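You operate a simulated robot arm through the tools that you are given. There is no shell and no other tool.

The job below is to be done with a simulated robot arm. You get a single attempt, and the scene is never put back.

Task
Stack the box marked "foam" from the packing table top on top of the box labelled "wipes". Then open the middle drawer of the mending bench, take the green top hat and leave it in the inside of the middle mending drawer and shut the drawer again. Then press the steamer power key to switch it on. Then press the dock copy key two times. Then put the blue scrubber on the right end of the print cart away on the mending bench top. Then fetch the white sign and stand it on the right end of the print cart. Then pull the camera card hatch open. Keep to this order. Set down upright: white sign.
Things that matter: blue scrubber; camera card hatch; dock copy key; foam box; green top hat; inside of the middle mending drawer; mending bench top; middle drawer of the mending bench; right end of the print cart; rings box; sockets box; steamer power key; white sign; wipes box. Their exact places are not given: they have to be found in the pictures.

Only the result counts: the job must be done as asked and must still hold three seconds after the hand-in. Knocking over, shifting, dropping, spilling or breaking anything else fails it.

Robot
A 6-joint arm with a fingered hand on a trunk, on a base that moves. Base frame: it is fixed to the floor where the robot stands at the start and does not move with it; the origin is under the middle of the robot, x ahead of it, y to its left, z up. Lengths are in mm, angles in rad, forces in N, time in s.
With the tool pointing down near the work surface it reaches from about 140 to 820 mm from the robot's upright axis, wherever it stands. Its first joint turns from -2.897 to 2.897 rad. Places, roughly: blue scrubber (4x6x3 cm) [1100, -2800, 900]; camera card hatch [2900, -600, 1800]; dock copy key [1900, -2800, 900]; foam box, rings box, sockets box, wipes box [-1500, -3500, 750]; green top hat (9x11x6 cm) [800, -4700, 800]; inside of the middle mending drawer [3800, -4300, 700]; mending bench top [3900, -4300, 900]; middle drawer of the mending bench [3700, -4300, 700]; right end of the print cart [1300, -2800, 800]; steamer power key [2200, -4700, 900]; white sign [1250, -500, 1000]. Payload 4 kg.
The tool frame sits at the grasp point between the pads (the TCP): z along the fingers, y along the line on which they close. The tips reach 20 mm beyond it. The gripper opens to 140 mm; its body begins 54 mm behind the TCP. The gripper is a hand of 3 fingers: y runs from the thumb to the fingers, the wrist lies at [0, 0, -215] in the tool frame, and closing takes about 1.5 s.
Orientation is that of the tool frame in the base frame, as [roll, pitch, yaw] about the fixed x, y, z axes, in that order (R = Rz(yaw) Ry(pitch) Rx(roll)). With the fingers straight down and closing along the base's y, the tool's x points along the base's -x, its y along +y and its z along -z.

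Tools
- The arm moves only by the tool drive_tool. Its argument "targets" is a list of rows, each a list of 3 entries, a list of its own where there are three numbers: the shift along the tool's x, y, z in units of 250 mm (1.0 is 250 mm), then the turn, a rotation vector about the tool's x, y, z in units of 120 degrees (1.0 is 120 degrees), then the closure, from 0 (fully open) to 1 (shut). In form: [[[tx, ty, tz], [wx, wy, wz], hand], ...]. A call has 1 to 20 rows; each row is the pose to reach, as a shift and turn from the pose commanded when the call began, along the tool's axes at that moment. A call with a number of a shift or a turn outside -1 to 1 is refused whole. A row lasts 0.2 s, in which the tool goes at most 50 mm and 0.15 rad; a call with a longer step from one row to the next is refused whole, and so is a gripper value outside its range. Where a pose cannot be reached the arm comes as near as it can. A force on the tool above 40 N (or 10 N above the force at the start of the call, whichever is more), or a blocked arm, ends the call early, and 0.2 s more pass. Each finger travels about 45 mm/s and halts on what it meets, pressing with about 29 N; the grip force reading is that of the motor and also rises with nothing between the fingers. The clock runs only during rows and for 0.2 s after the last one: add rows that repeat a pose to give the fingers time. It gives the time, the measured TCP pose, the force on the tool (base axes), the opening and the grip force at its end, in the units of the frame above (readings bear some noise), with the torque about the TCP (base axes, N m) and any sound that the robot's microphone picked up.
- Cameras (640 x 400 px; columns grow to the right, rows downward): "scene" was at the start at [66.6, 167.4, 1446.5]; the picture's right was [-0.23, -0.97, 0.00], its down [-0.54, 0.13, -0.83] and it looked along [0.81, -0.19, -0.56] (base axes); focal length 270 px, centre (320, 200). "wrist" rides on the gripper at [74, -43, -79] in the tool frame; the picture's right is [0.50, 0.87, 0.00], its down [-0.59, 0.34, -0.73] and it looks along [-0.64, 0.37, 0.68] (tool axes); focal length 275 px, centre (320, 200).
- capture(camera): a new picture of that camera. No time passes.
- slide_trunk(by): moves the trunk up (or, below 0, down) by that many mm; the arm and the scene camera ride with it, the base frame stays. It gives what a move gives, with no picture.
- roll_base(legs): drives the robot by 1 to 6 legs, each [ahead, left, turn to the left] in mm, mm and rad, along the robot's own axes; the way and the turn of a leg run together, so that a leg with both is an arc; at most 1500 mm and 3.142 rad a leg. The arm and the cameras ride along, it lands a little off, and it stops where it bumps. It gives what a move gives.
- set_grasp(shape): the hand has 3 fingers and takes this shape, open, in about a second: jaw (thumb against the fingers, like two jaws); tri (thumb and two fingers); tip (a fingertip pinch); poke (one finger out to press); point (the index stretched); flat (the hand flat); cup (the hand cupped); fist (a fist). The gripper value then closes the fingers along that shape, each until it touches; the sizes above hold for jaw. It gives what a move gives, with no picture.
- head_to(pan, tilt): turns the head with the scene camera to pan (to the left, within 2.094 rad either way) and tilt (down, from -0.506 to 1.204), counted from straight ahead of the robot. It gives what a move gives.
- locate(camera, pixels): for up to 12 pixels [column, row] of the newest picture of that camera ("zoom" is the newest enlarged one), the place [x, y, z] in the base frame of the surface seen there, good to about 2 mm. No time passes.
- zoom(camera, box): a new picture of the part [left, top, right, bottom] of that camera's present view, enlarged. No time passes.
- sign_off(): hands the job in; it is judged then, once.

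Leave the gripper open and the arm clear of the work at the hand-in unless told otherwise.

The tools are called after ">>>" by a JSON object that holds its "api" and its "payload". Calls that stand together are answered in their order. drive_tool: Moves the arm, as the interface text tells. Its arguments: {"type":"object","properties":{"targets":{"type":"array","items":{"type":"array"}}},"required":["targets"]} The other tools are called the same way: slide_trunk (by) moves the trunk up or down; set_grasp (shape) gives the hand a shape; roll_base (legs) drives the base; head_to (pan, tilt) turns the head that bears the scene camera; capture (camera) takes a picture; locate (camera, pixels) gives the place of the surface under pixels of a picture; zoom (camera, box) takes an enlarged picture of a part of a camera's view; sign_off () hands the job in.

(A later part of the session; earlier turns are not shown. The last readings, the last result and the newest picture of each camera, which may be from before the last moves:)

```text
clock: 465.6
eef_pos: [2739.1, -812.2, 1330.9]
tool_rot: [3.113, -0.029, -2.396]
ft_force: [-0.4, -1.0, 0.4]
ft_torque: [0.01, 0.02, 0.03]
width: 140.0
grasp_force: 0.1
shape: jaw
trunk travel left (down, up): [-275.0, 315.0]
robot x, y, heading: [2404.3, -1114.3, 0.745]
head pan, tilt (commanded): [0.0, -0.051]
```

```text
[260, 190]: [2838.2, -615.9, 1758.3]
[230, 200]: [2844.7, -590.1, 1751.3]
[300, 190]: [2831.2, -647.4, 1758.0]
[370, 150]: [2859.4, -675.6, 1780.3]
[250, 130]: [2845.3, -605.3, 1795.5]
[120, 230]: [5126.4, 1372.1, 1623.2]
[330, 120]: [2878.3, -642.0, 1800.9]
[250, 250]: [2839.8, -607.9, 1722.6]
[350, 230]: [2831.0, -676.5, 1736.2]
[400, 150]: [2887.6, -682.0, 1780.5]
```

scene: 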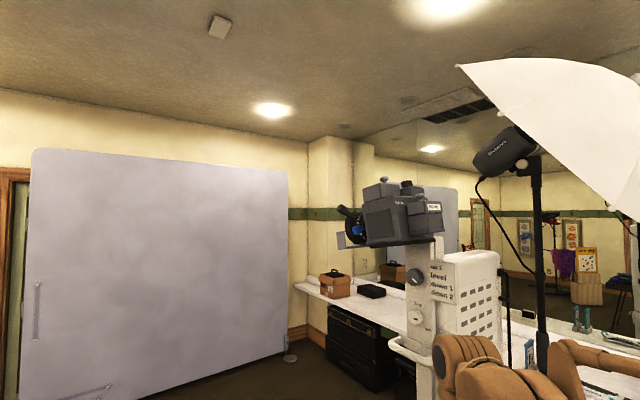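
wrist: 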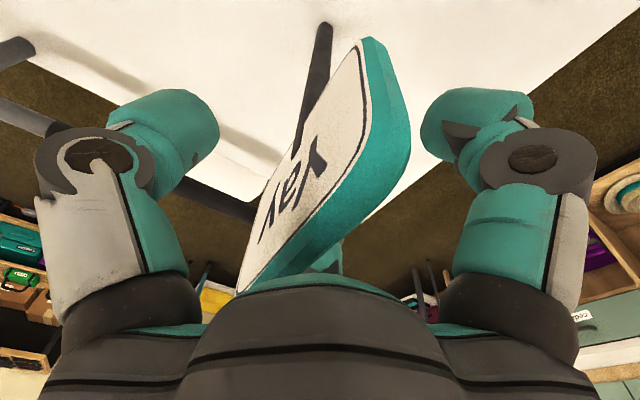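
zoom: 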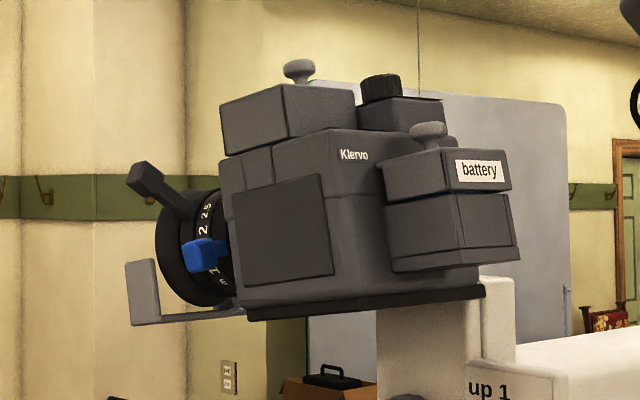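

The camera's left face has a square panel and there's a knobbed block on top. I need a view from above: I retract the arm and raise the trunk 300 mm.

>>> {"api": "drive_tool", "payload": {"targets": [[[0.14, 0, 0], [0, 0, 0], 0], [[0.28, 0, 0], [0, 0, 0], 0], [[0.4, 0, 0], [0, 0, 0], 0], [[0.4, 0, 0], [0, 0, 0], 0]]}}

>>> {"api": "slide_trunk", "payload": {"by": 300}}

>>> {"api": "head_to", "payload": {"pan": 0.0, "tilt": 0.35}}

>>> {"api": "capture", "payload": {"camera": "scene"}}

```text
clock: 466.6
eef_pos: [2666.9, -879.1, 1333.5]
tool_rot: [3.112, -0.03, -2.398]
ft_force: [-0.3, -0.3, -0.7]
ft_torque: [-0.03, -0.01, -0.01]
width: 140.2
grasp_force: 0.0
shape: jaw
trunk travel left (down, up): [-275.0, 315.0]
robot x, y, heading: [2402.2, -1114.9, 0.748]
head pan, tilt (commanded): [0.0, -0.051]
```

```text
clock: 469.6
eef_pos: [2665.9, -880.5, 1633.7]
tool_rot: [3.112, -0.031, -2.397]
ft_force: [0.3, -0.3, -0.7]
ft_torque: [0.04, -0.02, 0.05]
width: 139.8
grasp_force: 0.1
shape: jaw
trunk travel left (down, up): [-575.0, 15.0]
robot x, y, heading: [2400.2, -1110.8, 0.745]
head pan, tilt (commanded): [0.0, -0.051]
```

```text
clock: 470.4
eef_pos: [2667.4, -880.6, 1634.3]
tool_rot: [3.113, -0.028, -2.397]
ft_force: [0.3, 0.1, 0.0]
ft_torque: [0.0, -0.01, 0.0]
width: 139.9
grasp_force: 0.0
shape: jaw
trunk travel left (down, up): [-575.0, 15.0]
robot x, y, heading: [2400.7, -1112.1, 0.749]
head pan, tilt (commanded): [0.0, 0.351]
```

```text
taken
```

scene: 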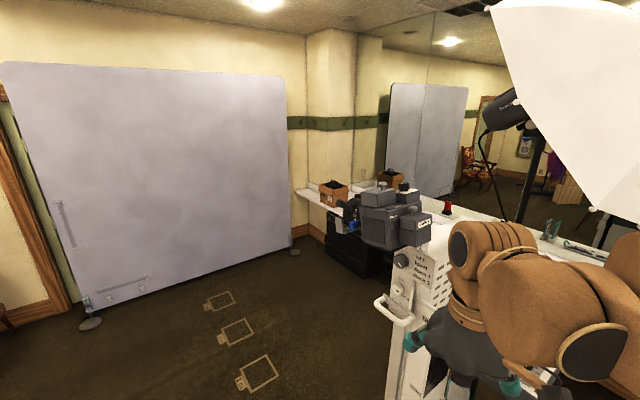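

>>> {"api": "zoom", "payload": {"camera": "scene", "box": [320, 165, 450, 265]}}

>>> {"api": "locate", "payload": {"camera": "zoom", "pixels": [[300, 78], [275, 125], [320, 130], [250, 130], [250, 200], [300, 220], [220, 200], [435, 200], [410, 90], [150, 240], [450, 150], [240, 260]]}}

```text
4.00 times, centred on (385, 215) of scene
```

zoom: 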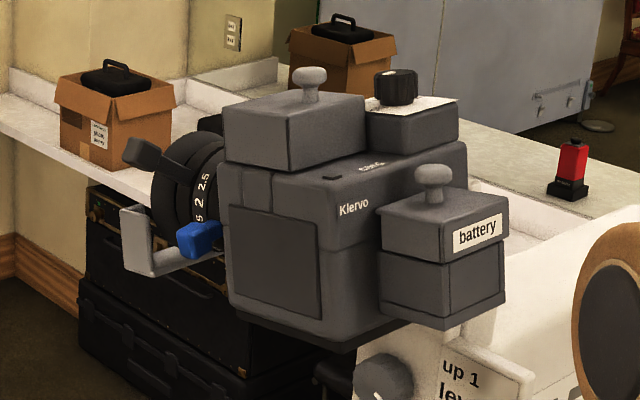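

```text
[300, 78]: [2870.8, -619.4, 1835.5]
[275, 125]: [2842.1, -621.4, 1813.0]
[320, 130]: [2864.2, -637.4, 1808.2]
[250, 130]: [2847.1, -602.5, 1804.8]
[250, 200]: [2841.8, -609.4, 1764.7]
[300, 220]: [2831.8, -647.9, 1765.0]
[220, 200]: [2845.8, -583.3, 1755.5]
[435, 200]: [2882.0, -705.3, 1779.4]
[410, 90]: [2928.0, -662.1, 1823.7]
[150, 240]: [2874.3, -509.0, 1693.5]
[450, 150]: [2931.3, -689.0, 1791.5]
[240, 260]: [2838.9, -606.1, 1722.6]
```

>>> {"api": "zoom", "payload": {"camera": "scene", "box": [355, 175, 425, 225]}}

```text
8.00 times, centred on (390, 200) of scene
```

zoom: 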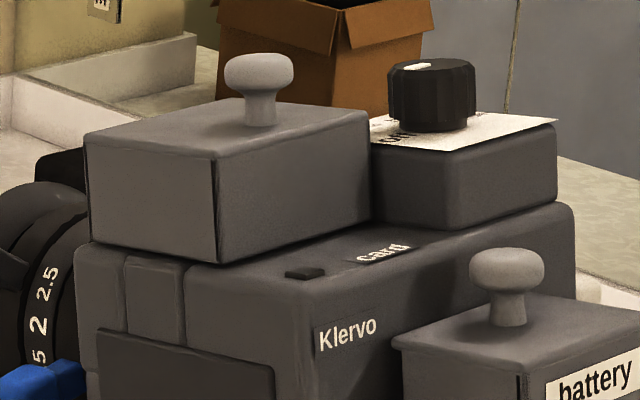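

The label "card" stands beside the top block with the knob, so that block is the card hatch. I locate the block's corners and knob.

>>> {"api": "locate", "payload": {"camera": "zoom", "pixels": [[92, 142], [212, 166], [362, 114], [235, 102], [260, 60], [262, 118], [95, 235], [215, 258], [365, 215], [385, 252], [303, 272], [150, 200]]}}

>>> {"api": "locate", "payload": {"camera": "zoom", "pixels": [[230, 80], [290, 80], [258, 75], [258, 95], [245, 105], [275, 105], [300, 180], [120, 190], [220, 200], [510, 270], [510, 310], [450, 140]]}}

```text
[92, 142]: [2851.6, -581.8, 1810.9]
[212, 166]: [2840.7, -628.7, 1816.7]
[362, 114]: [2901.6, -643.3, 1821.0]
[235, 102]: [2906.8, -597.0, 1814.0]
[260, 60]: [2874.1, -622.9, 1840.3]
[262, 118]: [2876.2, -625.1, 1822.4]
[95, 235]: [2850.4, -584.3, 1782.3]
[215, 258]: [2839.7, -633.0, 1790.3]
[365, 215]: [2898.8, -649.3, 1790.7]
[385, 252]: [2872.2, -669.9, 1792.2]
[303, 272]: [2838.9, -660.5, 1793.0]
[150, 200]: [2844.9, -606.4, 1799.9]
```

```text
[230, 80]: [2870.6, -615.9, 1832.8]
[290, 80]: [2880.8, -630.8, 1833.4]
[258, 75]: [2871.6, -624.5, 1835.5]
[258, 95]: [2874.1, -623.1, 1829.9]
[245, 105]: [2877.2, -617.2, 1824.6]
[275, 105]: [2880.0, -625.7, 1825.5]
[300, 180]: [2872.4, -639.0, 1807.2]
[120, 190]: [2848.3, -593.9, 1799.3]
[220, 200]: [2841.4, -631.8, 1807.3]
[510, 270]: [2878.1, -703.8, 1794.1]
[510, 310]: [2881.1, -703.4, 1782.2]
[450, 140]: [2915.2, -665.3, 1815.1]
```

The hatch knob head is at ≈(2873,-623,1836), the block top ≈1816. I first raise the arm (hand above camera height) and level the tool.

>>> {"api": "drive_tool", "payload": {"targets": [[[0, 0, -0.16], [0.005, -0.005, 0], 0], [[0, 0, -0.32], [0.01, -0.01, 0], 0], [[0, 0, -0.48], [0.0141, -0.0143, 0], 0], [[0, 0, -0.64], [0.0141, -0.0143, 0], 0], [[0, 0, -0.8], [0.0141, -0.0143, 0], 0], [[0, 0, -0.98], [0.0141, -0.0143, 0], 0], [[0, 0, -0.98], [0.0141, -0.0143, 0], 0]]}}

```text
clock: 472.0
eef_pos: [2677.4, -880.9, 1879.1]
tool_rot: [-3.141, 0.002, -2.396]
ft_force: [0.4, -0.3, 1.5]
ft_torque: [-0.03, 0.02, 0.02]
width: 139.8
grasp_force: 0.0
shape: jaw
trunk travel left (down, up): [-575.0, 15.0]
robot x, y, heading: [2405.6, -1114.7, 0.739]
head pan, tilt (commanded): [0.0, 0.351]
```

>>> {"api": "drive_tool", "payload": {"targets": [[[0, 0, -0.1], [0, 0, 0], 0], [[0, 0, -0.2], [0, 0, 0], 0], [[0, 0, -0.2], [0, 0, 0], 0]]}}

>>> {"api": "roll_base", "payload": {"legs": [[262, 255, 0], [0, 0, -0.49]]}}

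>>> {"api": "head_to", "payload": {"pan": -0.05, "tilt": 0.35}}

>>> {"api": "capture", "payload": {"camera": "scene"}}

>>> {"api": "capture", "payload": {"camera": "wrist"}}

```text
clock: 472.8
eef_pos: [2677.8, -881.4, 1929.1]
tool_rot: [3.142, 0.0, -2.397]
ft_force: [0.1, 0.1, -0.4]
ft_torque: [0.0, 0.03, 0.03]
width: 139.9
grasp_force: 0.0
shape: jaw
trunk travel left (down, up): [-575.0, 15.0]
robot x, y, heading: [2401.4, -1113.2, 0.747]
head pan, tilt (commanded): [0.0, 0.351]
```

```text
clock: 476.6
eef_pos: [2775.8, -674.6, 1928.7]
tool_rot: [3.141, 0.002, -2.89]
ft_force: [0.6, 0.3, 0.6]
ft_torque: [0.0, -0.02, -0.03]
width: 139.9
grasp_force: 0.0
shape: jaw
trunk travel left (down, up): [-575.0, 15.0]
robot x, y, heading: [2423.4, -750.8, 0.254]
head pan, tilt (commanded): [0.0, 0.351]
```

```text
clock: 477.2
eef_pos: [2774.9, -674.6, 1928.7]
tool_rot: [3.141, 0.002, -2.888]
ft_force: [0.3, 0.3, 1.2]
ft_torque: [0.0, -0.03, 0.02]
width: 139.7
grasp_force: 0.1
shape: jaw
trunk travel left (down, up): [-575.0, 15.0]
robot x, y, heading: [2417.5, -748.6, 0.251]
head pan, tilt (commanded): [-0.051, 0.351]
```

```text
taken
```

scene: 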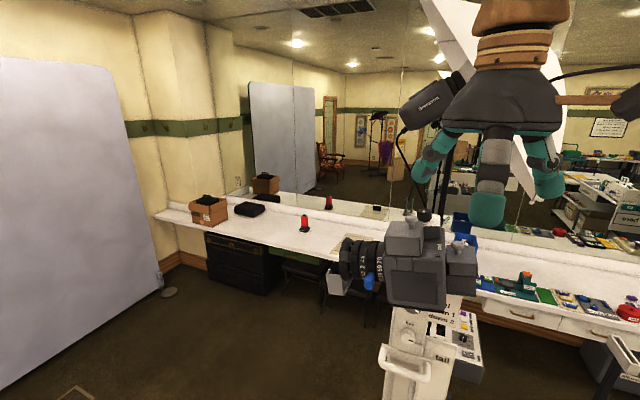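

```text
taken
```

wrist: 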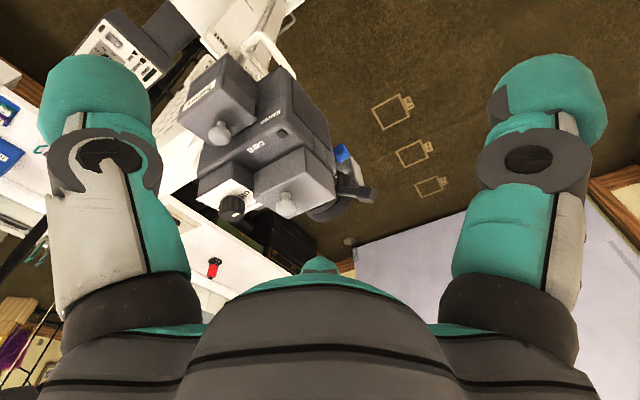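

The wrist camera gives a fine top view. I zoom on the camera.

>>> {"api": "zoom", "payload": {"camera": "wrist", "box": [190, 60, 370, 230]}}

>>> {"api": "zoom", "payload": {"camera": "scene", "box": [330, 190, 490, 310]}}

```text
2.35 times, centred on (280, 145) of wrist
```

zoom: 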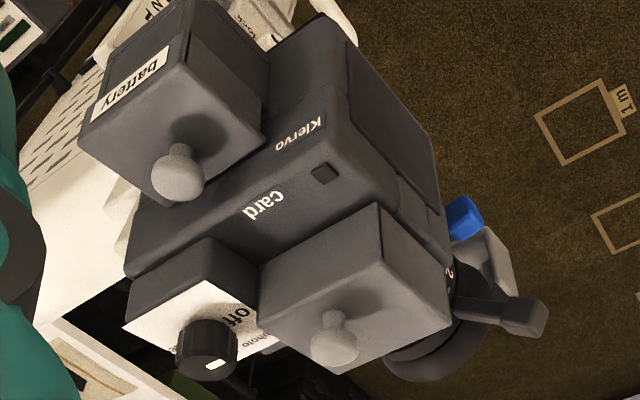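

```text
3.33 times, centred on (410, 250) of scene
```

zoom: 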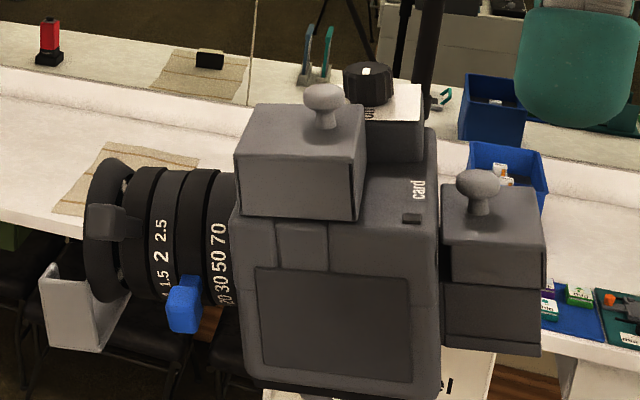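

The "card" label is right behind the knobbed block. I move the half-closed hand above its knob at z≈1885.

>>> {"api": "drive_tool", "payload": {"targets": [[[-0.14, 0.03, 0], [0, 0, 0], 0.2], [[-0.28, 0.06, 0], [0, 0, 0], 0.4], [[-0.434, 0.098, 0], [0, 0, 0], 0.6], [[-0.434, 0.098, 0.08], [0, 0, 0], 0.6], [[-0.434, 0.098, 0.14], [0, 0, 0], 0.6], [[-0.434, 0.098, 0.14], [0, 0, 0], 0.6]]}}

>>> {"api": "capture", "payload": {"camera": "wrist"}}

>>> {"api": "zoom", "payload": {"camera": "scene", "box": [330, 150, 510, 290]}}

```text
clock: 478.6
eef_pos: [2876.3, -621.5, 1893.4]
tool_rot: [-3.141, -0.001, -2.89]
ft_force: [-0.2, 0.0, -0.3]
ft_torque: [0.02, -0.01, 0.01]
width: 56.4
grasp_force: 0.1
shape: jaw
trunk travel left (down, up): [-575.0, 15.0]
robot x, y, heading: [2422.6, -746.4, 0.25]
head pan, tilt (commanded): [-0.051, 0.351]
```

```text
taken
```

wrist: 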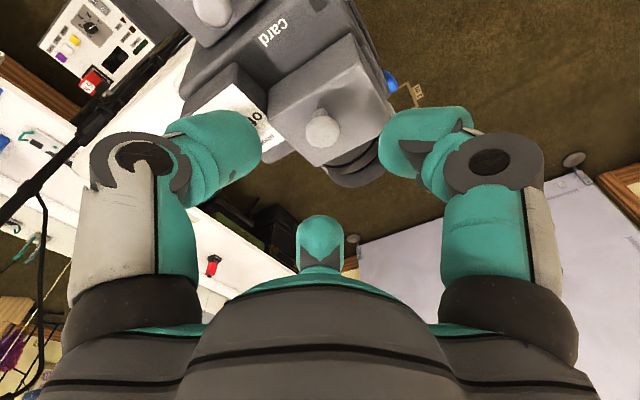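

```text
2.86 times, centred on (420, 220) of scene
```

zoom: 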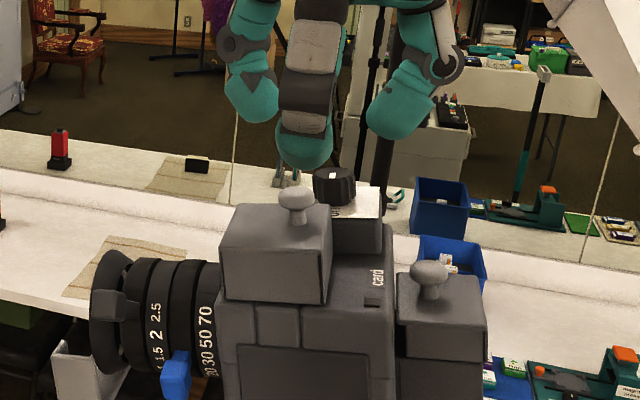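

>>> {"api": "locate", "payload": {"camera": "wrist", "pixels": [[322, 128], [310, 128], [336, 128], [322, 142], [322, 116], [345, 70], [290, 100], [370, 110], [320, 160], [240, 130], [215, 150]]}}

>>> {"api": "locate", "payload": {"camera": "zoom", "pixels": [[296, 195], [283, 197], [310, 197], [296, 212], [296, 222], [335, 180], [300, 160], [305, 150], [250, 110], [390, 125]]}}

```text
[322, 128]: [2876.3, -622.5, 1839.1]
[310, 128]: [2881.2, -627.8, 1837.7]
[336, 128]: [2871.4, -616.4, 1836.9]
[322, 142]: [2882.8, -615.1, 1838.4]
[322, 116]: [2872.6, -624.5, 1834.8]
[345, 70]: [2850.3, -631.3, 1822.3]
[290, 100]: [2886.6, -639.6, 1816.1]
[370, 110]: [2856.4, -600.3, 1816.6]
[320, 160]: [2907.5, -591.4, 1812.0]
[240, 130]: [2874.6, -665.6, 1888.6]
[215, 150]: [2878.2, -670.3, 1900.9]
```

```text
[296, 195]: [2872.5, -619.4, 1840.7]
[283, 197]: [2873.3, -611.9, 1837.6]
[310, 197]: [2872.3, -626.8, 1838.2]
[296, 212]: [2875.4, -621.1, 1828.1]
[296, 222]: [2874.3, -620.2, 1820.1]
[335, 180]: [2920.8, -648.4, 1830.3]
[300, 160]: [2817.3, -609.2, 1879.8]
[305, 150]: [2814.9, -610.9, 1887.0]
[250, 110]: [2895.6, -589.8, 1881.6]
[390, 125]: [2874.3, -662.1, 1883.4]
```

The knob head centre is ≈(2877.5,-620.5), top 1840; the TCP is right above. I lower to z≈1849.

>>> {"api": "drive_tool", "payload": {"targets": [[[-0.004, 0.002, 0.06], [0, 0, 0], 0.6], [[-0.004, 0.002, 0.12], [0, 0, 0], 0.6], [[-0.004, 0.002, 0.176], [0, 0, 0], 0.6], [[-0.004, 0.002, 0.176], [0, 0, 0], 0.6]]}}

>>> {"api": "zoom", "payload": {"camera": "scene", "box": [370, 180, 470, 260]}}

>>> {"api": "capture", "payload": {"camera": "wrist"}}

```text
clock: 479.6
eef_pos: [2876.3, -621.7, 1849.7]
tool_rot: [3.142, 0.0, -2.889]
ft_force: [0.7, 0.2, 0.8]
ft_torque: [0.01, 0.02, -0.01]
width: 56.7
grasp_force: 0.0
shape: jaw
trunk travel left (down, up): [-575.0, 15.0]
robot x, y, heading: [2426.4, -746.5, 0.25]
head pan, tilt (commanded): [-0.051, 0.351]
```

```text
5.00 times, centred on (420, 220) of scene
```

zoom: 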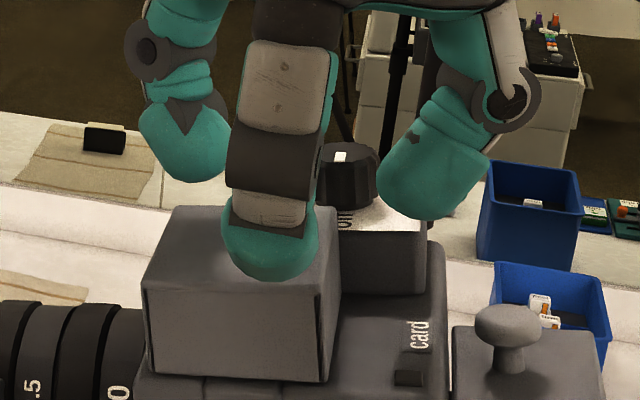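

```text
taken
```

wrist: 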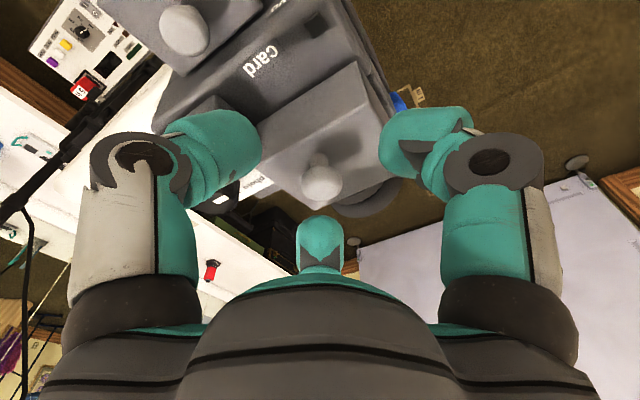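

Clear of the dial. I close gently on the knob.

>>> {"api": "drive_tool", "payload": {"targets": [[[0, 0, 0], [0, 0, 0], 0.68], [[0, 0, 0], [0, 0, 0], 0.75], [[0, 0, 0], [0, 0, 0], 0.8], [[0, 0, 0], [0, 0, 0], 0.85], [[0, 0, 0], [0, 0, 0], 0.9], [[0, 0, 0], [0, 0, 0], 1], [[0, 0, 0], [0, 0, 0], 1], [[0, 0, 0], [0, 0, 0], 1]]}}

>>> {"api": "zoom", "payload": {"camera": "scene", "box": [370, 180, 470, 260]}}

>>> {"api": "capture", "payload": {"camera": "wrist"}}

```text
clock: 481.4
eef_pos: [2877.3, -621.5, 1849.2]
tool_rot: [-3.141, 0.001, -2.889]
ft_force: [2.2, 3.9, -0.3]
ft_torque: [0.18, -0.1, -0.07]
width: 11.8
grasp_force: 29.8
shape: jaw
trunk travel left (down, up): [-575.0, 15.0]
robot x, y, heading: [2422.6, -749.3, 0.254]
head pan, tilt (commanded): [-0.051, 0.351]
```

```text
5.00 times, centred on (420, 220) of scene
```

zoom: 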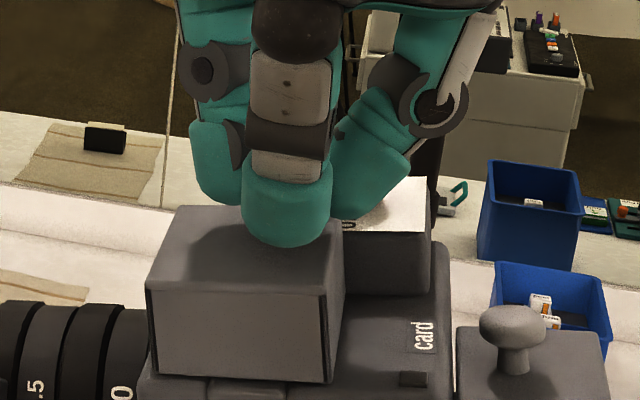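

```text
taken
```

wrist: 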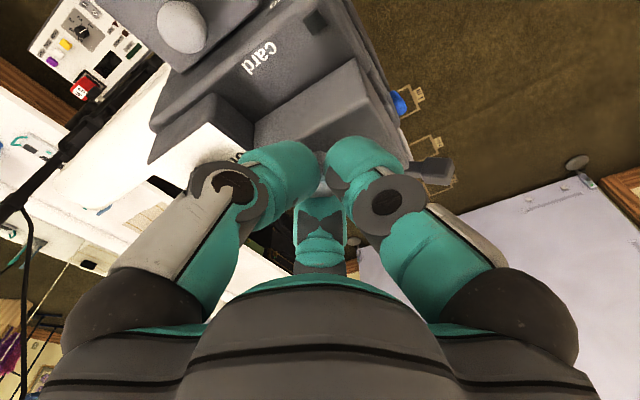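

Knob gripped (29.8 N). I pull up gently by 6 mm and read the force.

>>> {"api": "drive_tool", "payload": {"targets": [[[0, 0, -0.008], [0, 0, 0], 1], [[0, 0, -0.016], [0, 0, 0], 1], [[0, 0, -0.024], [0, 0, 0], 1]]}}

>>> {"api": "zoom", "payload": {"camera": "scene", "box": [370, 180, 470, 260]}}

```text
clock: 482.2
eef_pos: [2878.1, -621.5, 1855.9]
tool_rot: [-3.142, 0.0, -2.888]
ft_force: [7.2, 4.4, 8.4]
ft_torque: [0.15, -0.18, -0.06]
width: 2.4
grasp_force: 28.8
shape: jaw
trunk travel left (down, up): [-575.0, 15.0]
robot x, y, heading: [2428.0, -745.0, 0.252]
head pan, tilt (commanded): [-0.051, 0.351]
```

```text
5.00 times, centred on (420, 220) of scene
```

zoom: 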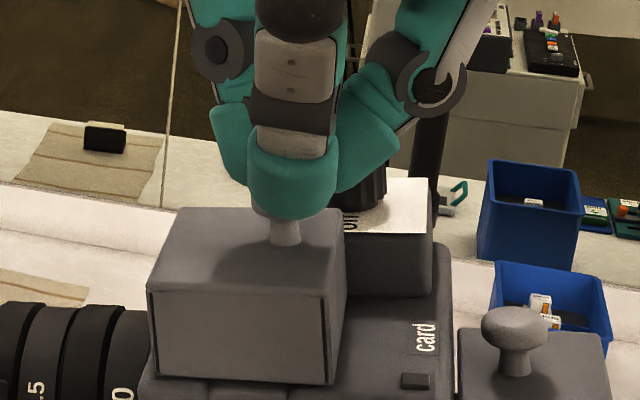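

The fingertips slipped over the knob head. I open, go 9 mm lower than before, and grip again at the stem.

>>> {"api": "drive_tool", "payload": {"targets": [[[0, 0, 0], [0, 0, 0], 0.8], [[0, 0, 0], [0, 0, 0], 0.65], [[0, 0, 0], [0, 0, 0], 0.65], [[0, 0, 0.02], [0, 0, 0], 0.65], [[0, 0, 0.04], [0, 0, 0], 0.65], [[0, 0, 0.05], [0, 0, 0], 0.65], [[0, 0, 0.056], [0, 0, 0], 0.65]]}}

>>> {"api": "zoom", "payload": {"camera": "scene", "box": [370, 180, 470, 260]}}

```text
clock: 483.8
eef_pos: [2875.0, -621.5, 1840.8]
tool_rot: [3.141, 0.001, -2.886]
ft_force: [0.8, 0.1, 0.4]
ft_torque: [0.0, 0.01, -0.05]
width: 48.5
grasp_force: 0.0
shape: jaw
trunk travel left (down, up): [-575.0, 15.0]
robot x, y, heading: [2425.0, -749.4, 0.248]
head pan, tilt (commanded): [-0.051, 0.351]
```

```text
5.00 times, centred on (420, 220) of scene
```

zoom: 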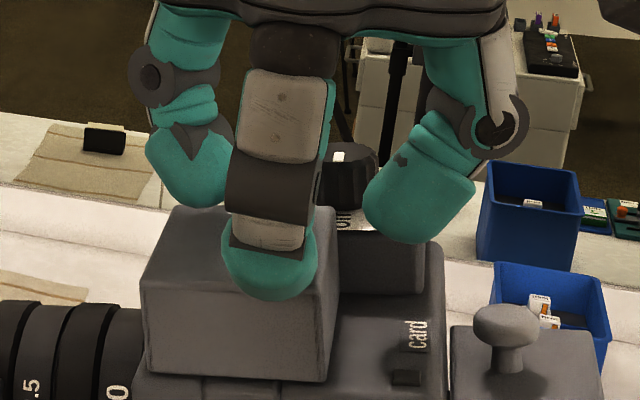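

>>> {"api": "drive_tool", "payload": {"targets": [[[0, 0, 0.01], [0, 0, 0], 0.65], [[0, 0, 0.01], [0, 0, 0], 0.72], [[0, 0, 0.01], [0, 0, 0], 0.8], [[0, 0, 0.01], [0, 0, 0], 0.88], [[0, 0, 0.01], [0, 0, 0], 0.95], [[0, 0, 0.01], [0, 0, 0], 1], [[0, 0, 0.01], [0, 0, 0], 1], [[0, 0, 0.01], [0, 0, 0], 1]]}}

>>> {"api": "zoom", "payload": {"camera": "scene", "box": [370, 180, 470, 260]}}

```text
clock: 485.6
eef_pos: [2875.2, -623.3, 1839.7]
tool_rot: [-3.141, 0.001, -2.889]
ft_force: [-2.6, 0.7, -6.7]
ft_torque: [-0.46, 0.02, -0.16]
width: 19.7
grasp_force: 29.7
shape: jaw
trunk travel left (down, up): [-575.0, 15.0]
robot x, y, heading: [2423.5, -750.8, 0.249]
head pan, tilt (commanded): [-0.051, 0.351]
```

```text
5.00 times, centred on (420, 220) of scene
```

zoom: 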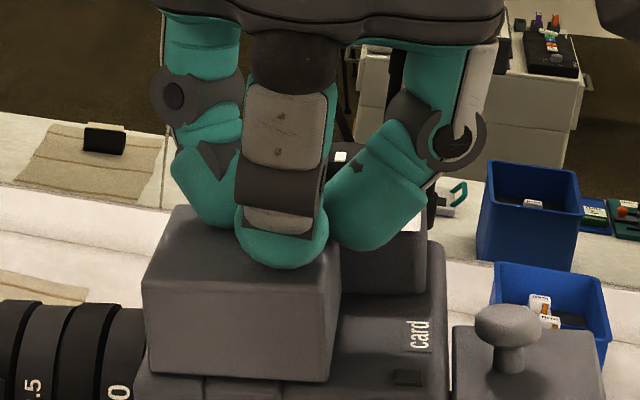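

Now gripping the head itself (19.7 mm). I pull up 8 mm in small steps.

>>> {"api": "drive_tool", "payload": {"targets": [[[0, 0, -0.008], [0, 0, 0], 1], [[0, 0, -0.016], [0, 0, 0], 1], [[0, 0, -0.024], [0, 0, 0], 1], [[0, 0, -0.032], [0, 0, 0], 1]]}}

>>> {"api": "zoom", "payload": {"camera": "scene", "box": [370, 180, 470, 260]}}

```text
clock: 486.6
eef_pos: [2875.2, -622.2, 1849.2]
tool_rot: [-3.14, 0.002, -2.888]
ft_force: [-8.8, 0.2, -15.2]
ft_torque: [-0.06, 0.09, 0.09]
width: 18.6
grasp_force: 29.6
shape: jaw
trunk travel left (down, up): [-575.0, 15.0]
robot x, y, heading: [2424.5, -751.9, 0.251]
head pan, tilt (commanded): [-0.051, 0.351]
```

```text
5.00 times, centred on (420, 220) of scene
```

zoom: 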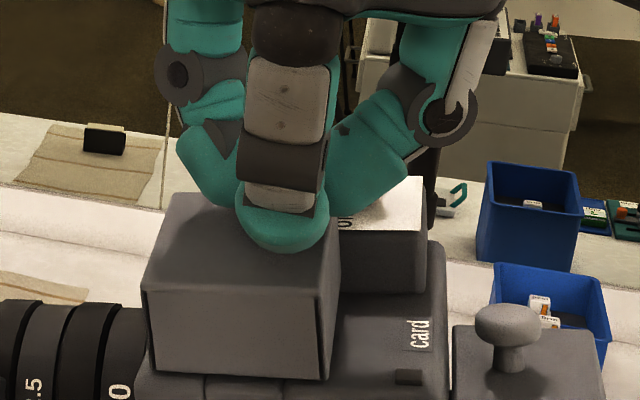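

The hatch's far edge is lifting. I measure the block's faces to find the hinge.

>>> {"api": "locate", "payload": {"camera": "zoom", "pixels": [[150, 285], [172, 200], [310, 295], [335, 255], [155, 365], [315, 375], [230, 340], [200, 230], [180, 290], [300, 340], [330, 330], [220, 205]]}}

```text
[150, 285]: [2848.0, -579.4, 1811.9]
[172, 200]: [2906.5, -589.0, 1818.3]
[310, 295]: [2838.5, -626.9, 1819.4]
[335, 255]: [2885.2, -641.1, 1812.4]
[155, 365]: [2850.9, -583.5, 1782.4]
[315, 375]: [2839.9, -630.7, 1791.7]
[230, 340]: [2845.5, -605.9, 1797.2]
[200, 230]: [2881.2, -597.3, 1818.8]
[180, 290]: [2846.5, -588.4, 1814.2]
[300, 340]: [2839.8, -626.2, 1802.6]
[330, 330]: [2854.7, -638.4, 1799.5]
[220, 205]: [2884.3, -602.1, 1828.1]
```

The hatch hinges along its bottom edge on the near (-x) side, opening toward the robot. I follow that arc, rotating the hand with it, first to about 28°.

>>> {"api": "drive_tool", "payload": {"targets": [[[0.019, 0.009, 0.0256], [0.0227, -0.0437, -0.009], 1], [[0.039, 0.021, 0.016], [0.0454, -0.0874, -0.018], 1], [[0.053, 0.03, 0.01], [0.0605, -0.1165, -0.024], 1], [[0.067, 0.038, 0.006], [0.0757, -0.1457, -0.03], 1], [[0.081, 0.046, 0.003], [0.0908, -0.1748, -0.036], 1], [[0.096, 0.054, 0.001], [0.1059, -0.2039, -0.042], 1]]}}

>>> {"api": "zoom", "payload": {"camera": "scene", "box": [360, 170, 480, 270]}}

```text
clock: 487.2
eef_pos: [2870.5, -621.6, 1845.4]
tool_rot: [-3.038, 0.188, -2.843]
ft_force: [19.4, -3.3, 31.0]
ft_torque: [0.21, -0.33, -0.21]
width: 19.7
grasp_force: 28.8
shape: jaw
trunk travel left (down, up): [-575.0, 15.0]
robot x, y, heading: [2422.4, -751.3, 0.252]
head pan, tilt (commanded): [-0.051, 0.351]
stopped in row 3: the force on the tool passed its limit at 44 N (the readings are from after the stop); the commanded pose is now the measured one
```

```text
4.00 times, centred on (420, 220) of scene
```

zoom: 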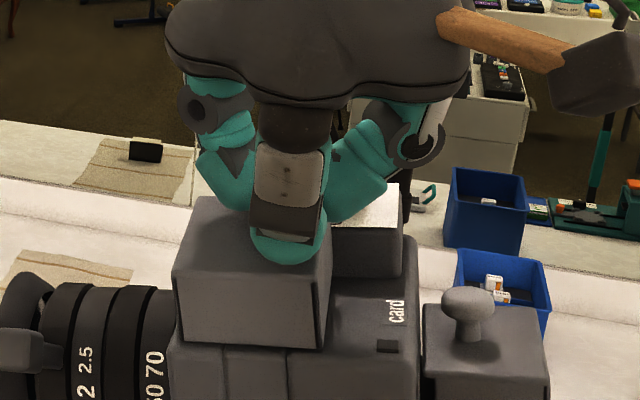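

The force guard stopped it. I measure the lid angle now.

>>> {"api": "locate", "payload": {"camera": "zoom", "pixels": [[185, 270], [205, 200], [200, 235], [225, 205], [310, 285], [325, 260], [190, 330], [310, 340], [250, 310], [220, 280], [215, 250], [300, 275]]}}

```text
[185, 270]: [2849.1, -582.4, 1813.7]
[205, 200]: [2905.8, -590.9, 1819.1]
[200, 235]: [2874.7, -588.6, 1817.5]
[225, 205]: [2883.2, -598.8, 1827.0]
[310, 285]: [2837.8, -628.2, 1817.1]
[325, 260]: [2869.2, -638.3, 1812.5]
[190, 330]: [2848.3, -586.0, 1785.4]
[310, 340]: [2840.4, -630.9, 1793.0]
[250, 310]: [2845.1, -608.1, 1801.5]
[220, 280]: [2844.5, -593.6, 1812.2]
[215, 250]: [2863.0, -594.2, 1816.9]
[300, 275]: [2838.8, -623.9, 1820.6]
```

The tool rotated ahead of the lid. I rotate back most of it and pull toward the robot (the arc's main direction).

>>> {"api": "drive_tool", "payload": {"targets": [[[0, 0, 0], [-0.015, 0.029, 0.006], 1], [[0.007, 0.005, -0.002], [-0.0303, 0.0583, 0.012], 1], [[0.014, 0.01, -0.003], [-0.0303, 0.0583, 0.012], 1], [[0.0206, 0.0148, -0.005], [-0.0303, 0.0583, 0.012], 1]]}}

>>> {"api": "zoom", "payload": {"camera": "scene", "box": [360, 170, 480, 270]}}

```text
clock: 488.1
eef_pos: [2869.1, -621.7, 1844.9]
tool_rot: [-3.108, 0.07, -2.881]
ft_force: [24.7, -3.6, 35.3]
ft_torque: [0.2, -0.54, -0.24]
width: 20.6
grasp_force: 29.2
shape: jaw
trunk travel left (down, up): [-575.0, 15.0]
robot x, y, heading: [2421.2, -752.1, 0.253]
head pan, tilt (commanded): [-0.051, 0.351]
stopped in row 3: the force on the tool passed its limit at 50 N (the readings are from after the stop); the commanded pose is now the measured one
```

```text
4.00 times, centred on (420, 220) of scene
```

zoom: 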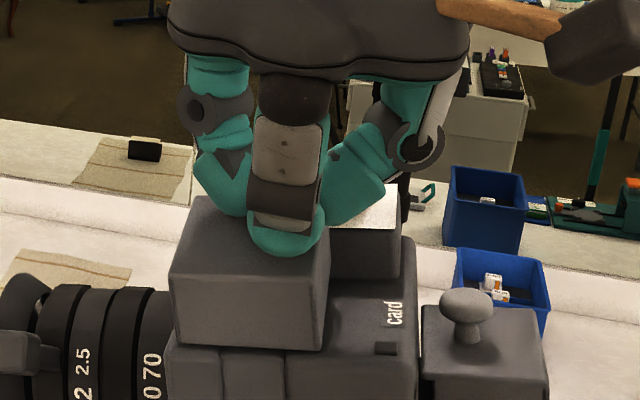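

The tool is pressing down now (grip sits higher on the knob than I assumed). I relieve upward 3 mm and re-read.

>>> {"api": "drive_tool", "payload": {"targets": [[[0, 0, -0.006], [0, 0, 0], 1], [[0, 0, -0.012], [0, 0, 0], 1], [[0, 0, -0.012], [0, 0, 0], 1]]}}

```text
clock: 488.9
eef_pos: [2867.1, -621.7, 1847.4]
tool_rot: [-3.109, 0.067, -2.878]
ft_force: [14.9, -1.2, 19.2]
ft_torque: [0.11, -0.38, -0.11]
width: 20.1
grasp_force: 29.8
shape: jaw
trunk travel left (down, up): [-575.0, 15.0]
robot x, y, heading: [2423.6, -752.9, 0.252]
head pan, tilt (commanded): [-0.051, 0.351]
```

>>> {"api": "drive_tool", "payload": {"targets": [[[0, 0, -0.008], [0, 0, 0], 1], [[0, 0, -0.016], [0, 0, 0], 1], [[0, 0, -0.016], [0, 0, 0], 1]]}}

>>> {"api": "zoom", "payload": {"camera": "scene", "box": [360, 170, 480, 270]}}

```text
clock: 489.6
eef_pos: [2864.1, -619.2, 1851.2]
tool_rot: [-3.107, 0.068, -2.877]
ft_force: [0.4, -1.0, -6.5]
ft_torque: [0.0, -0.2, -0.01]
width: 19.1
grasp_force: 29.4
shape: jaw
trunk travel left (down, up): [-575.0, 15.0]
robot x, y, heading: [2422.9, -750.0, 0.245]
head pan, tilt (commanded): [-0.051, 0.351]
```

```text
4.00 times, centred on (420, 220) of scene
```

zoom: 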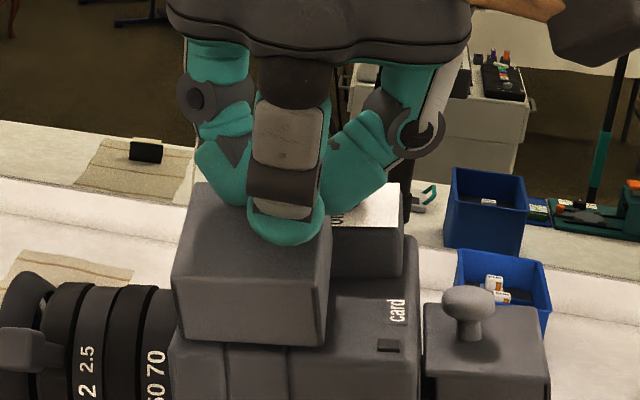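

Now the lid follows (about 12–13° open) with little force. I continue along the arc with the hand's rotation lagging a little, to about 30°.

>>> {"api": "drive_tool", "payload": {"targets": [[[0.013, 0.0084, -0.005], [0.0144, -0.0277, -0.0057], 1], [[0.0258, 0.0168, -0.01], [0.0288, -0.0553, -0.0114], 1], [[0.035, 0.0223, -0.0128], [0.0383, -0.0736, -0.0152], 1], [[0.0448, 0.0278, -0.0156], [0.0477, -0.0918, -0.0189], 1], [[0.0548, 0.0335, -0.017], [0.057, -0.11, -0.0227], 1], [[0.0648, 0.0392, -0.0185], [0.0666, -0.1282, -0.0264], 1], [[0.0648, 0.0392, -0.0185], [0.0666, -0.1282, -0.0264], 1]]}}

>>> {"api": "zoom", "payload": {"camera": "scene", "box": [360, 170, 480, 270]}}

```text
clock: 491.2
eef_pos: [2845.7, -614.9, 1853.9]
tool_rot: [-2.95, 0.329, -2.791]
ft_force: [3.5, -1.7, 4.4]
ft_torque: [0.07, -0.2, 0.01]
width: 19.0
grasp_force: 28.7
shape: jaw
trunk travel left (down, up): [-575.0, 15.0]
robot x, y, heading: [2419.8, -749.8, 0.255]
head pan, tilt (commanded): [-0.051, 0.351]
```

```text
4.00 times, centred on (420, 220) of scene
```

zoom: 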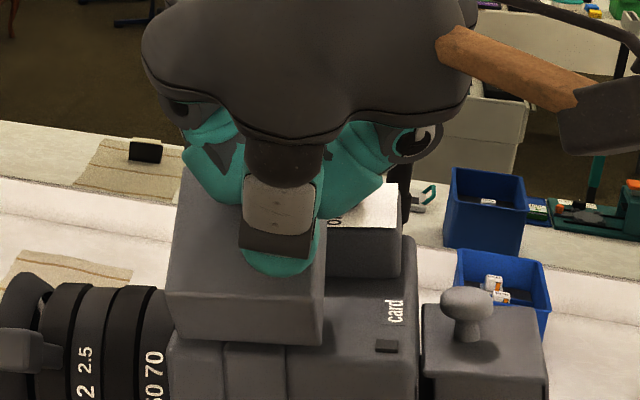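

Very light forces; the lid is at ~30°. I continue along the arc to about 70°.

>>> {"api": "drive_tool", "payload": {"targets": [[[0.0178, 0.0125, -0.0086], [0.0187, -0.0365, -0.0075], 1], [[0.0356, 0.025, -0.0172], [0.0374, -0.073, -0.015], 1], [[0.0556, 0.0359, -0.0205], [0.0562, -0.1096, -0.0225], 1], [[0.0756, 0.0468, -0.0237], [0.0749, -0.1461, -0.03], 1], [[0.096, 0.057, -0.0233], [0.0937, -0.1826, -0.0375], 1], [[0.1163, 0.0672, -0.0229], [0.1124, -0.2191, -0.045], 1], [[0.1367, 0.0769, -0.0185], [0.1311, -0.2556, -0.0525], 1], [[0.157, 0.0866, -0.0141], [0.1498, -0.2921, -0.06], 1], [[0.157, 0.0866, -0.0141], [0.1498, -0.2921, -0.06], 1]]}}

>>> {"api": "zoom", "payload": {"camera": "scene", "box": [340, 160, 500, 290]}}

```text
clock: 493.2
eef_pos: [2801.7, -607.5, 1841.7]
tool_rot: [-2.359, 0.821, -2.324]
ft_force: [-1.2, -2.0, 7.2]
ft_torque: [0.12, -0.2, 0.08]
width: 19.3
grasp_force: 28.9
shape: jaw
trunk travel left (down, up): [-575.0, 15.0]
robot x, y, heading: [2426.3, -746.9, 0.251]
head pan, tilt (commanded): [-0.051, 0.351]
```

```text
3.08 times, centred on (420, 225) of scene
```

zoom: 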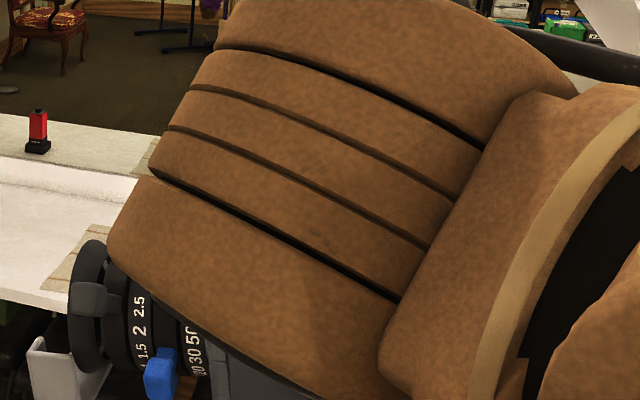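

Forces remain light. I look with the wrist camera.

>>> {"api": "capture", "payload": {"camera": "wrist"}}

```text
taken
```

wrist: 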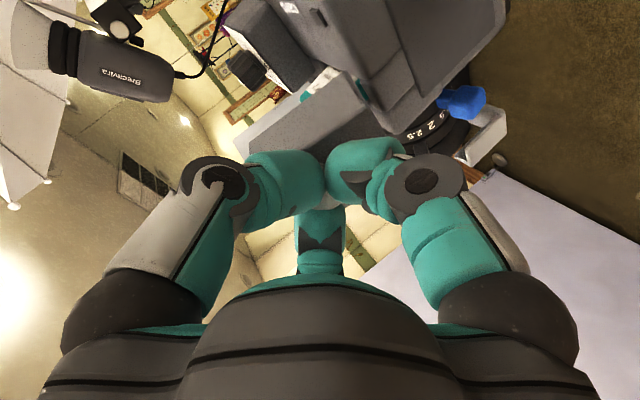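

The lid is well open and the inside shows. I continue to about 90° until it resists.

>>> {"api": "drive_tool", "payload": {"targets": [[[0.0181, 0.0124, -0.0034], [0.0187, -0.0365, -0.0075], 1], [[0.0362, 0.0248, -0.0068], [0.0375, -0.073, -0.015], 1], [[0.0561, 0.0356, -0.0102], [0.0562, -0.1095, -0.0225], 1], [[0.076, 0.0464, -0.0136], [0.075, -0.146, -0.03], 1], [[0.076, 0.0464, -0.0136], [0.075, -0.146, -0.03], 1]]}}

>>> {"api": "capture", "payload": {"camera": "wrist"}}

```text
clock: 494.4
eef_pos: [2785.0, -606.3, 1824.3]
tool_rot: [-1.844, 0.922, -1.86]
ft_force: [-9.5, -1.9, 9.8]
ft_torque: [0.14, -0.2, 0.15]
width: 19.4
grasp_force: 29.4
shape: jaw
trunk travel left (down, up): [-575.0, 15.0]
robot x, y, heading: [2422.1, -744.8, 0.247]
head pan, tilt (commanded): [-0.051, 0.351]
```

```text
taken
```

wrist: 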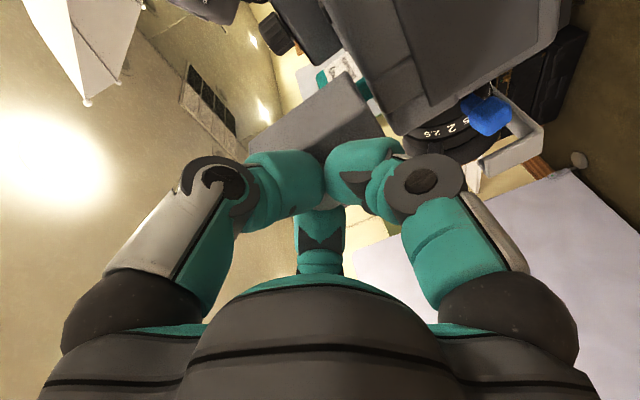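

>>> {"api": "zoom", "payload": {"camera": "wrist", "box": [240, 20, 440, 180]}}

>>> {"api": "locate", "payload": {"camera": "zoom", "pixels": [[270, 210], [330, 150], [200, 260], [370, 220], [300, 110], [350, 80], [420, 150], [250, 250], [300, 200]]}}

```text
2.50 times, centred on (340, 100) of wrist
```

zoom: 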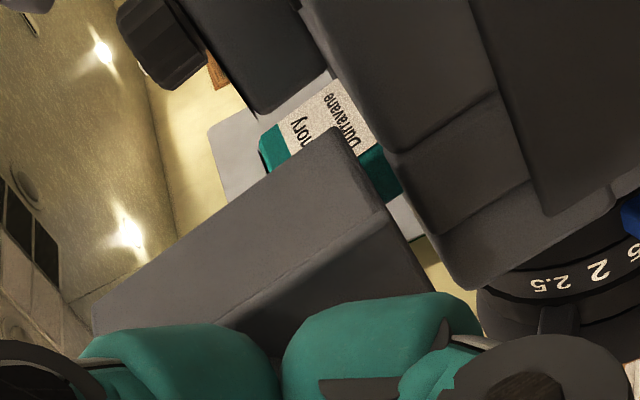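

```text
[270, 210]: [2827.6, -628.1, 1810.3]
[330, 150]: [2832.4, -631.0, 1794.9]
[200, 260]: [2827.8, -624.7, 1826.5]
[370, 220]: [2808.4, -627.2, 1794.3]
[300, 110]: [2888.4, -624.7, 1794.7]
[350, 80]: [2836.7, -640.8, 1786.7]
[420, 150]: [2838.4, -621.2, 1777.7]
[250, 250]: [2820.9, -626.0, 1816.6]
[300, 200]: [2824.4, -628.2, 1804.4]
```

The lid stands at about 90° and the memory card is exposed. I go another ~10° to be safely past upright.

>>> {"api": "drive_tool", "payload": {"targets": [[[0.0185, 0.0105, -0.001], [0.0187, -0.0365, -0.0075], 1], [[0.037, 0.021, -0.0025], [0.0375, -0.073, -0.015], 1], [[0.037, 0.021, -0.0025], [0.0375, -0.073, -0.015], 1]]}}

>>> {"api": "zoom", "payload": {"camera": "wrist", "box": [240, 20, 440, 180]}}

```text
clock: 495.2
eef_pos: [2779.9, -606.9, 1813.7]
tool_rot: [-1.558, 0.912, -1.602]
ft_force: [-16.5, -1.4, 12.0]
ft_torque: [0.12, -0.25, 0.2]
width: 19.3
grasp_force: 28.8
shape: jaw
trunk travel left (down, up): [-575.0, 15.0]
robot x, y, heading: [2421.4, -749.9, 0.249]
head pan, tilt (commanded): [-0.051, 0.351]
```

```text
2.50 times, centred on (340, 100) of wrist
```

zoom: 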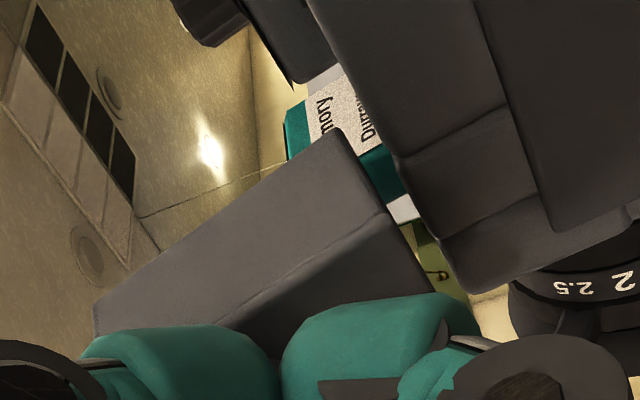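

Forces point radially outward (my arc is a bit tight), so no stop yet. I ease outward and rotate another ~12°.

>>> {"api": "drive_tool", "payload": {"targets": [[[0.004, 0.003, -0.012], [0, 0, 0], 1], [[0.018, 0.0106, -0.018], [0.015, -0.0292, -0.006], 1], [[0.032, 0.018, -0.023], [0.03, -0.0584, -0.012], 1], [[0.0456, 0.0256, -0.0284], [0.045, -0.0876, -0.018], 1], [[0.0456, 0.0256, -0.0284], [0.045, -0.0876, -0.018], 1]]}}

>>> {"api": "zoom", "payload": {"camera": "wrist", "box": [240, 20, 440, 180]}}

```text
clock: 496.4
eef_pos: [2775.7, -609.0, 1800.8]
tool_rot: [-1.256, 0.846, -1.328]
ft_force: [-12.7, -0.1, 5.1]
ft_torque: [0.06, -0.18, 0.22]
width: 19.5
grasp_force: 28.6
shape: jaw
trunk travel left (down, up): [-575.0, 15.0]
robot x, y, heading: [2424.7, -750.6, 0.249]
head pan, tilt (commanded): [-0.051, 0.351]
```

```text
2.50 times, centred on (340, 100) of wrist
```

zoom: 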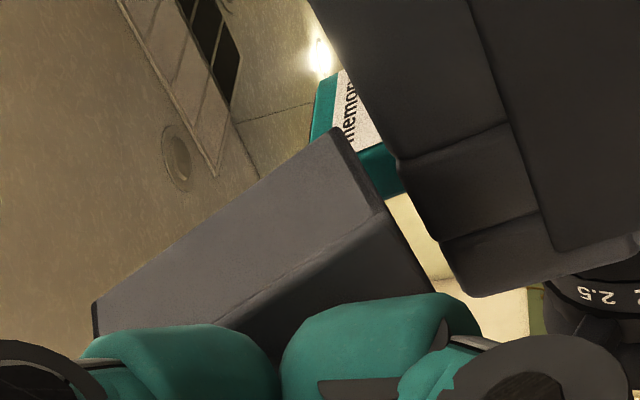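

Still moving freely (~112°). One more 15° to find its end.

>>> {"api": "drive_tool", "payload": {"targets": [[[0.01, 0.006, -0.014], [0.008, -0.015, -0.003], 1], [[0.026, 0.015, -0.02], [0.024, -0.0467, -0.0096], 1], [[0.042, 0.024, -0.026], [0.04, -0.078, -0.016], 1], [[0.0585, 0.033, -0.0315], [0.0563, -0.1095, -0.0225], 1], [[0.0585, 0.033, -0.0315], [0.0563, -0.1095, -0.0225], 1]]}}

>>> {"api": "zoom", "payload": {"camera": "wrist", "box": [240, 20, 440, 180]}}

```text
clock: 497.6
eef_pos: [2774.1, -607.8, 1782.2]
tool_rot: [-0.96, 0.699, -1.072]
ft_force: [-1.6, 9.8, 11.8]
ft_torque: [0.0, -0.13, 0.14]
width: 18.6
grasp_force: 29.2
shape: jaw
trunk travel left (down, up): [-575.0, 15.0]
robot x, y, heading: [2425.2, -746.3, 0.252]
head pan, tilt (commanded): [-0.051, 0.351]
```

```text
2.50 times, centred on (340, 100) of wrist
```

zoom: 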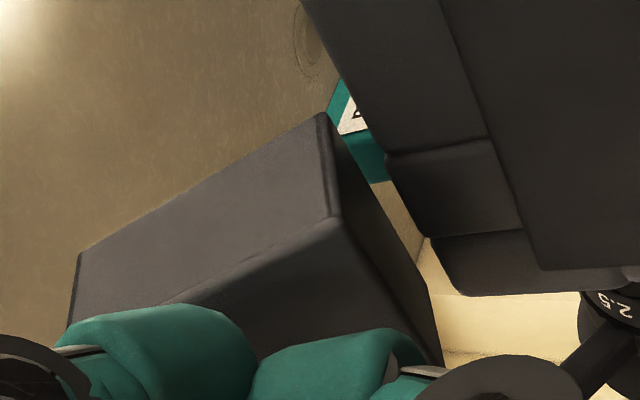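

The lid has reached its stop (it now moves against the hand). I open the hand slowly and back straight off the knob.

>>> {"api": "drive_tool", "payload": {"targets": [[[0, 0, 0], [0, 0, 0], 0.85], [[0, 0, 0], [0, 0, 0], 0.8], [[0, 0, 0], [0, 0, 0], 0.75], [[0, 0, 0], [0, 0, 0], 0.7], [[0, 0, 0], [0, 0, 0], 0.65], [[0, 0, 0], [0, 0, 0], 0.6], [[0, 0, 0], [0, 0, 0], 0.55], [[0, 0, 0], [0, 0, 0], 0.55]]}}

>>> {"api": "capture", "payload": {"camera": "wrist"}}

```text
clock: 499.4
eef_pos: [2774.9, -611.9, 1782.4]
tool_rot: [-0.958, 0.699, -1.075]
ft_force: [-0.5, -0.2, 0.6]
ft_torque: [0.0, 0.0, 0.0]
width: 62.4
grasp_force: 0.1
shape: jaw
trunk travel left (down, up): [-575.0, 15.0]
robot x, y, heading: [2428.3, -748.6, 0.251]
head pan, tilt (commanded): [-0.051, 0.351]
```

```text
taken
```

wrist: 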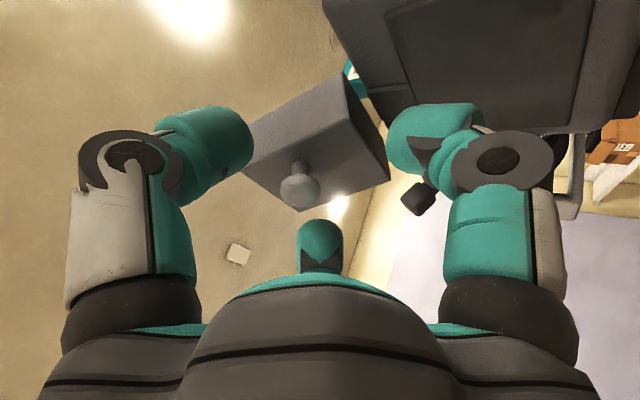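

The hatch stays open by itself. I retreat the hand along its axis, then back the base away.

>>> {"api": "drive_tool", "payload": {"targets": [[[0, 0, -0.06], [0, 0, 0], 0.55], [[0, 0, -0.12], [0, 0, 0], 0.55], [[0, 0, -0.18], [0, 0, 0], 0.55], [[0, 0, -0.24], [0, 0, 0], 0.55], [[0, 0, -0.24], [0, 0, 0], 0.55]]}}

>>> {"api": "roll_base", "payload": {"legs": [[-300, 0, 0]]}}

>>> {"api": "capture", "payload": {"camera": "scene"}}

```text
clock: 500.6
eef_pos: [2724.6, -610.9, 1763.7]
tool_rot: [-0.958, 0.701, -1.074]
ft_force: [-0.5, -0.3, 0.2]
ft_torque: [0.01, 0.01, 0.02]
width: 62.5
grasp_force: 0.1
shape: jaw
trunk travel left (down, up): [-575.0, 15.0]
robot x, y, heading: [2422.8, -749.3, 0.247]
head pan, tilt (commanded): [-0.051, 0.351]
```

```text
clock: 502.7
eef_pos: [2435.6, -685.0, 1763.8]
tool_rot: [-0.958, 0.699, -1.073]
ft_force: [-1.7, -1.4, 0.1]
ft_torque: [-0.03, 0.03, 0.02]
width: 62.6
grasp_force: 0.1
shape: jaw
trunk travel left (down, up): [-575.0, 15.0]
robot x, y, heading: [2134.6, -824.0, 0.252]
head pan, tilt (commanded): [-0.051, 0.351]
```

```text
taken
```

scene: 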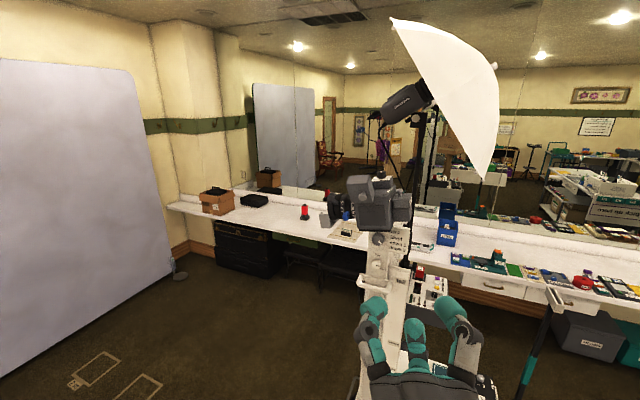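

>>> {"api": "zoom", "payload": {"camera": "scene", "box": [310, 155, 430, 255]}}

```text
4.00 times, centred on (370, 205) of scene
```

zoom: 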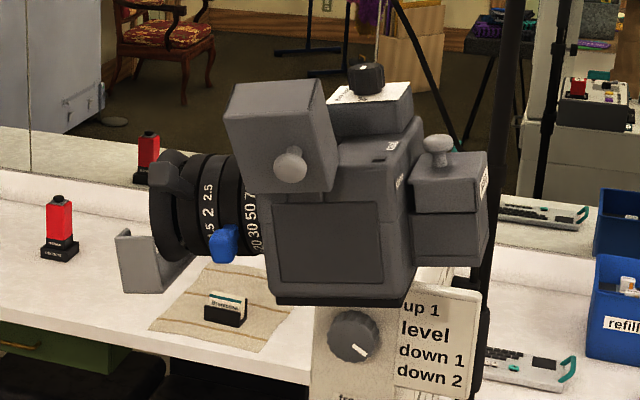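

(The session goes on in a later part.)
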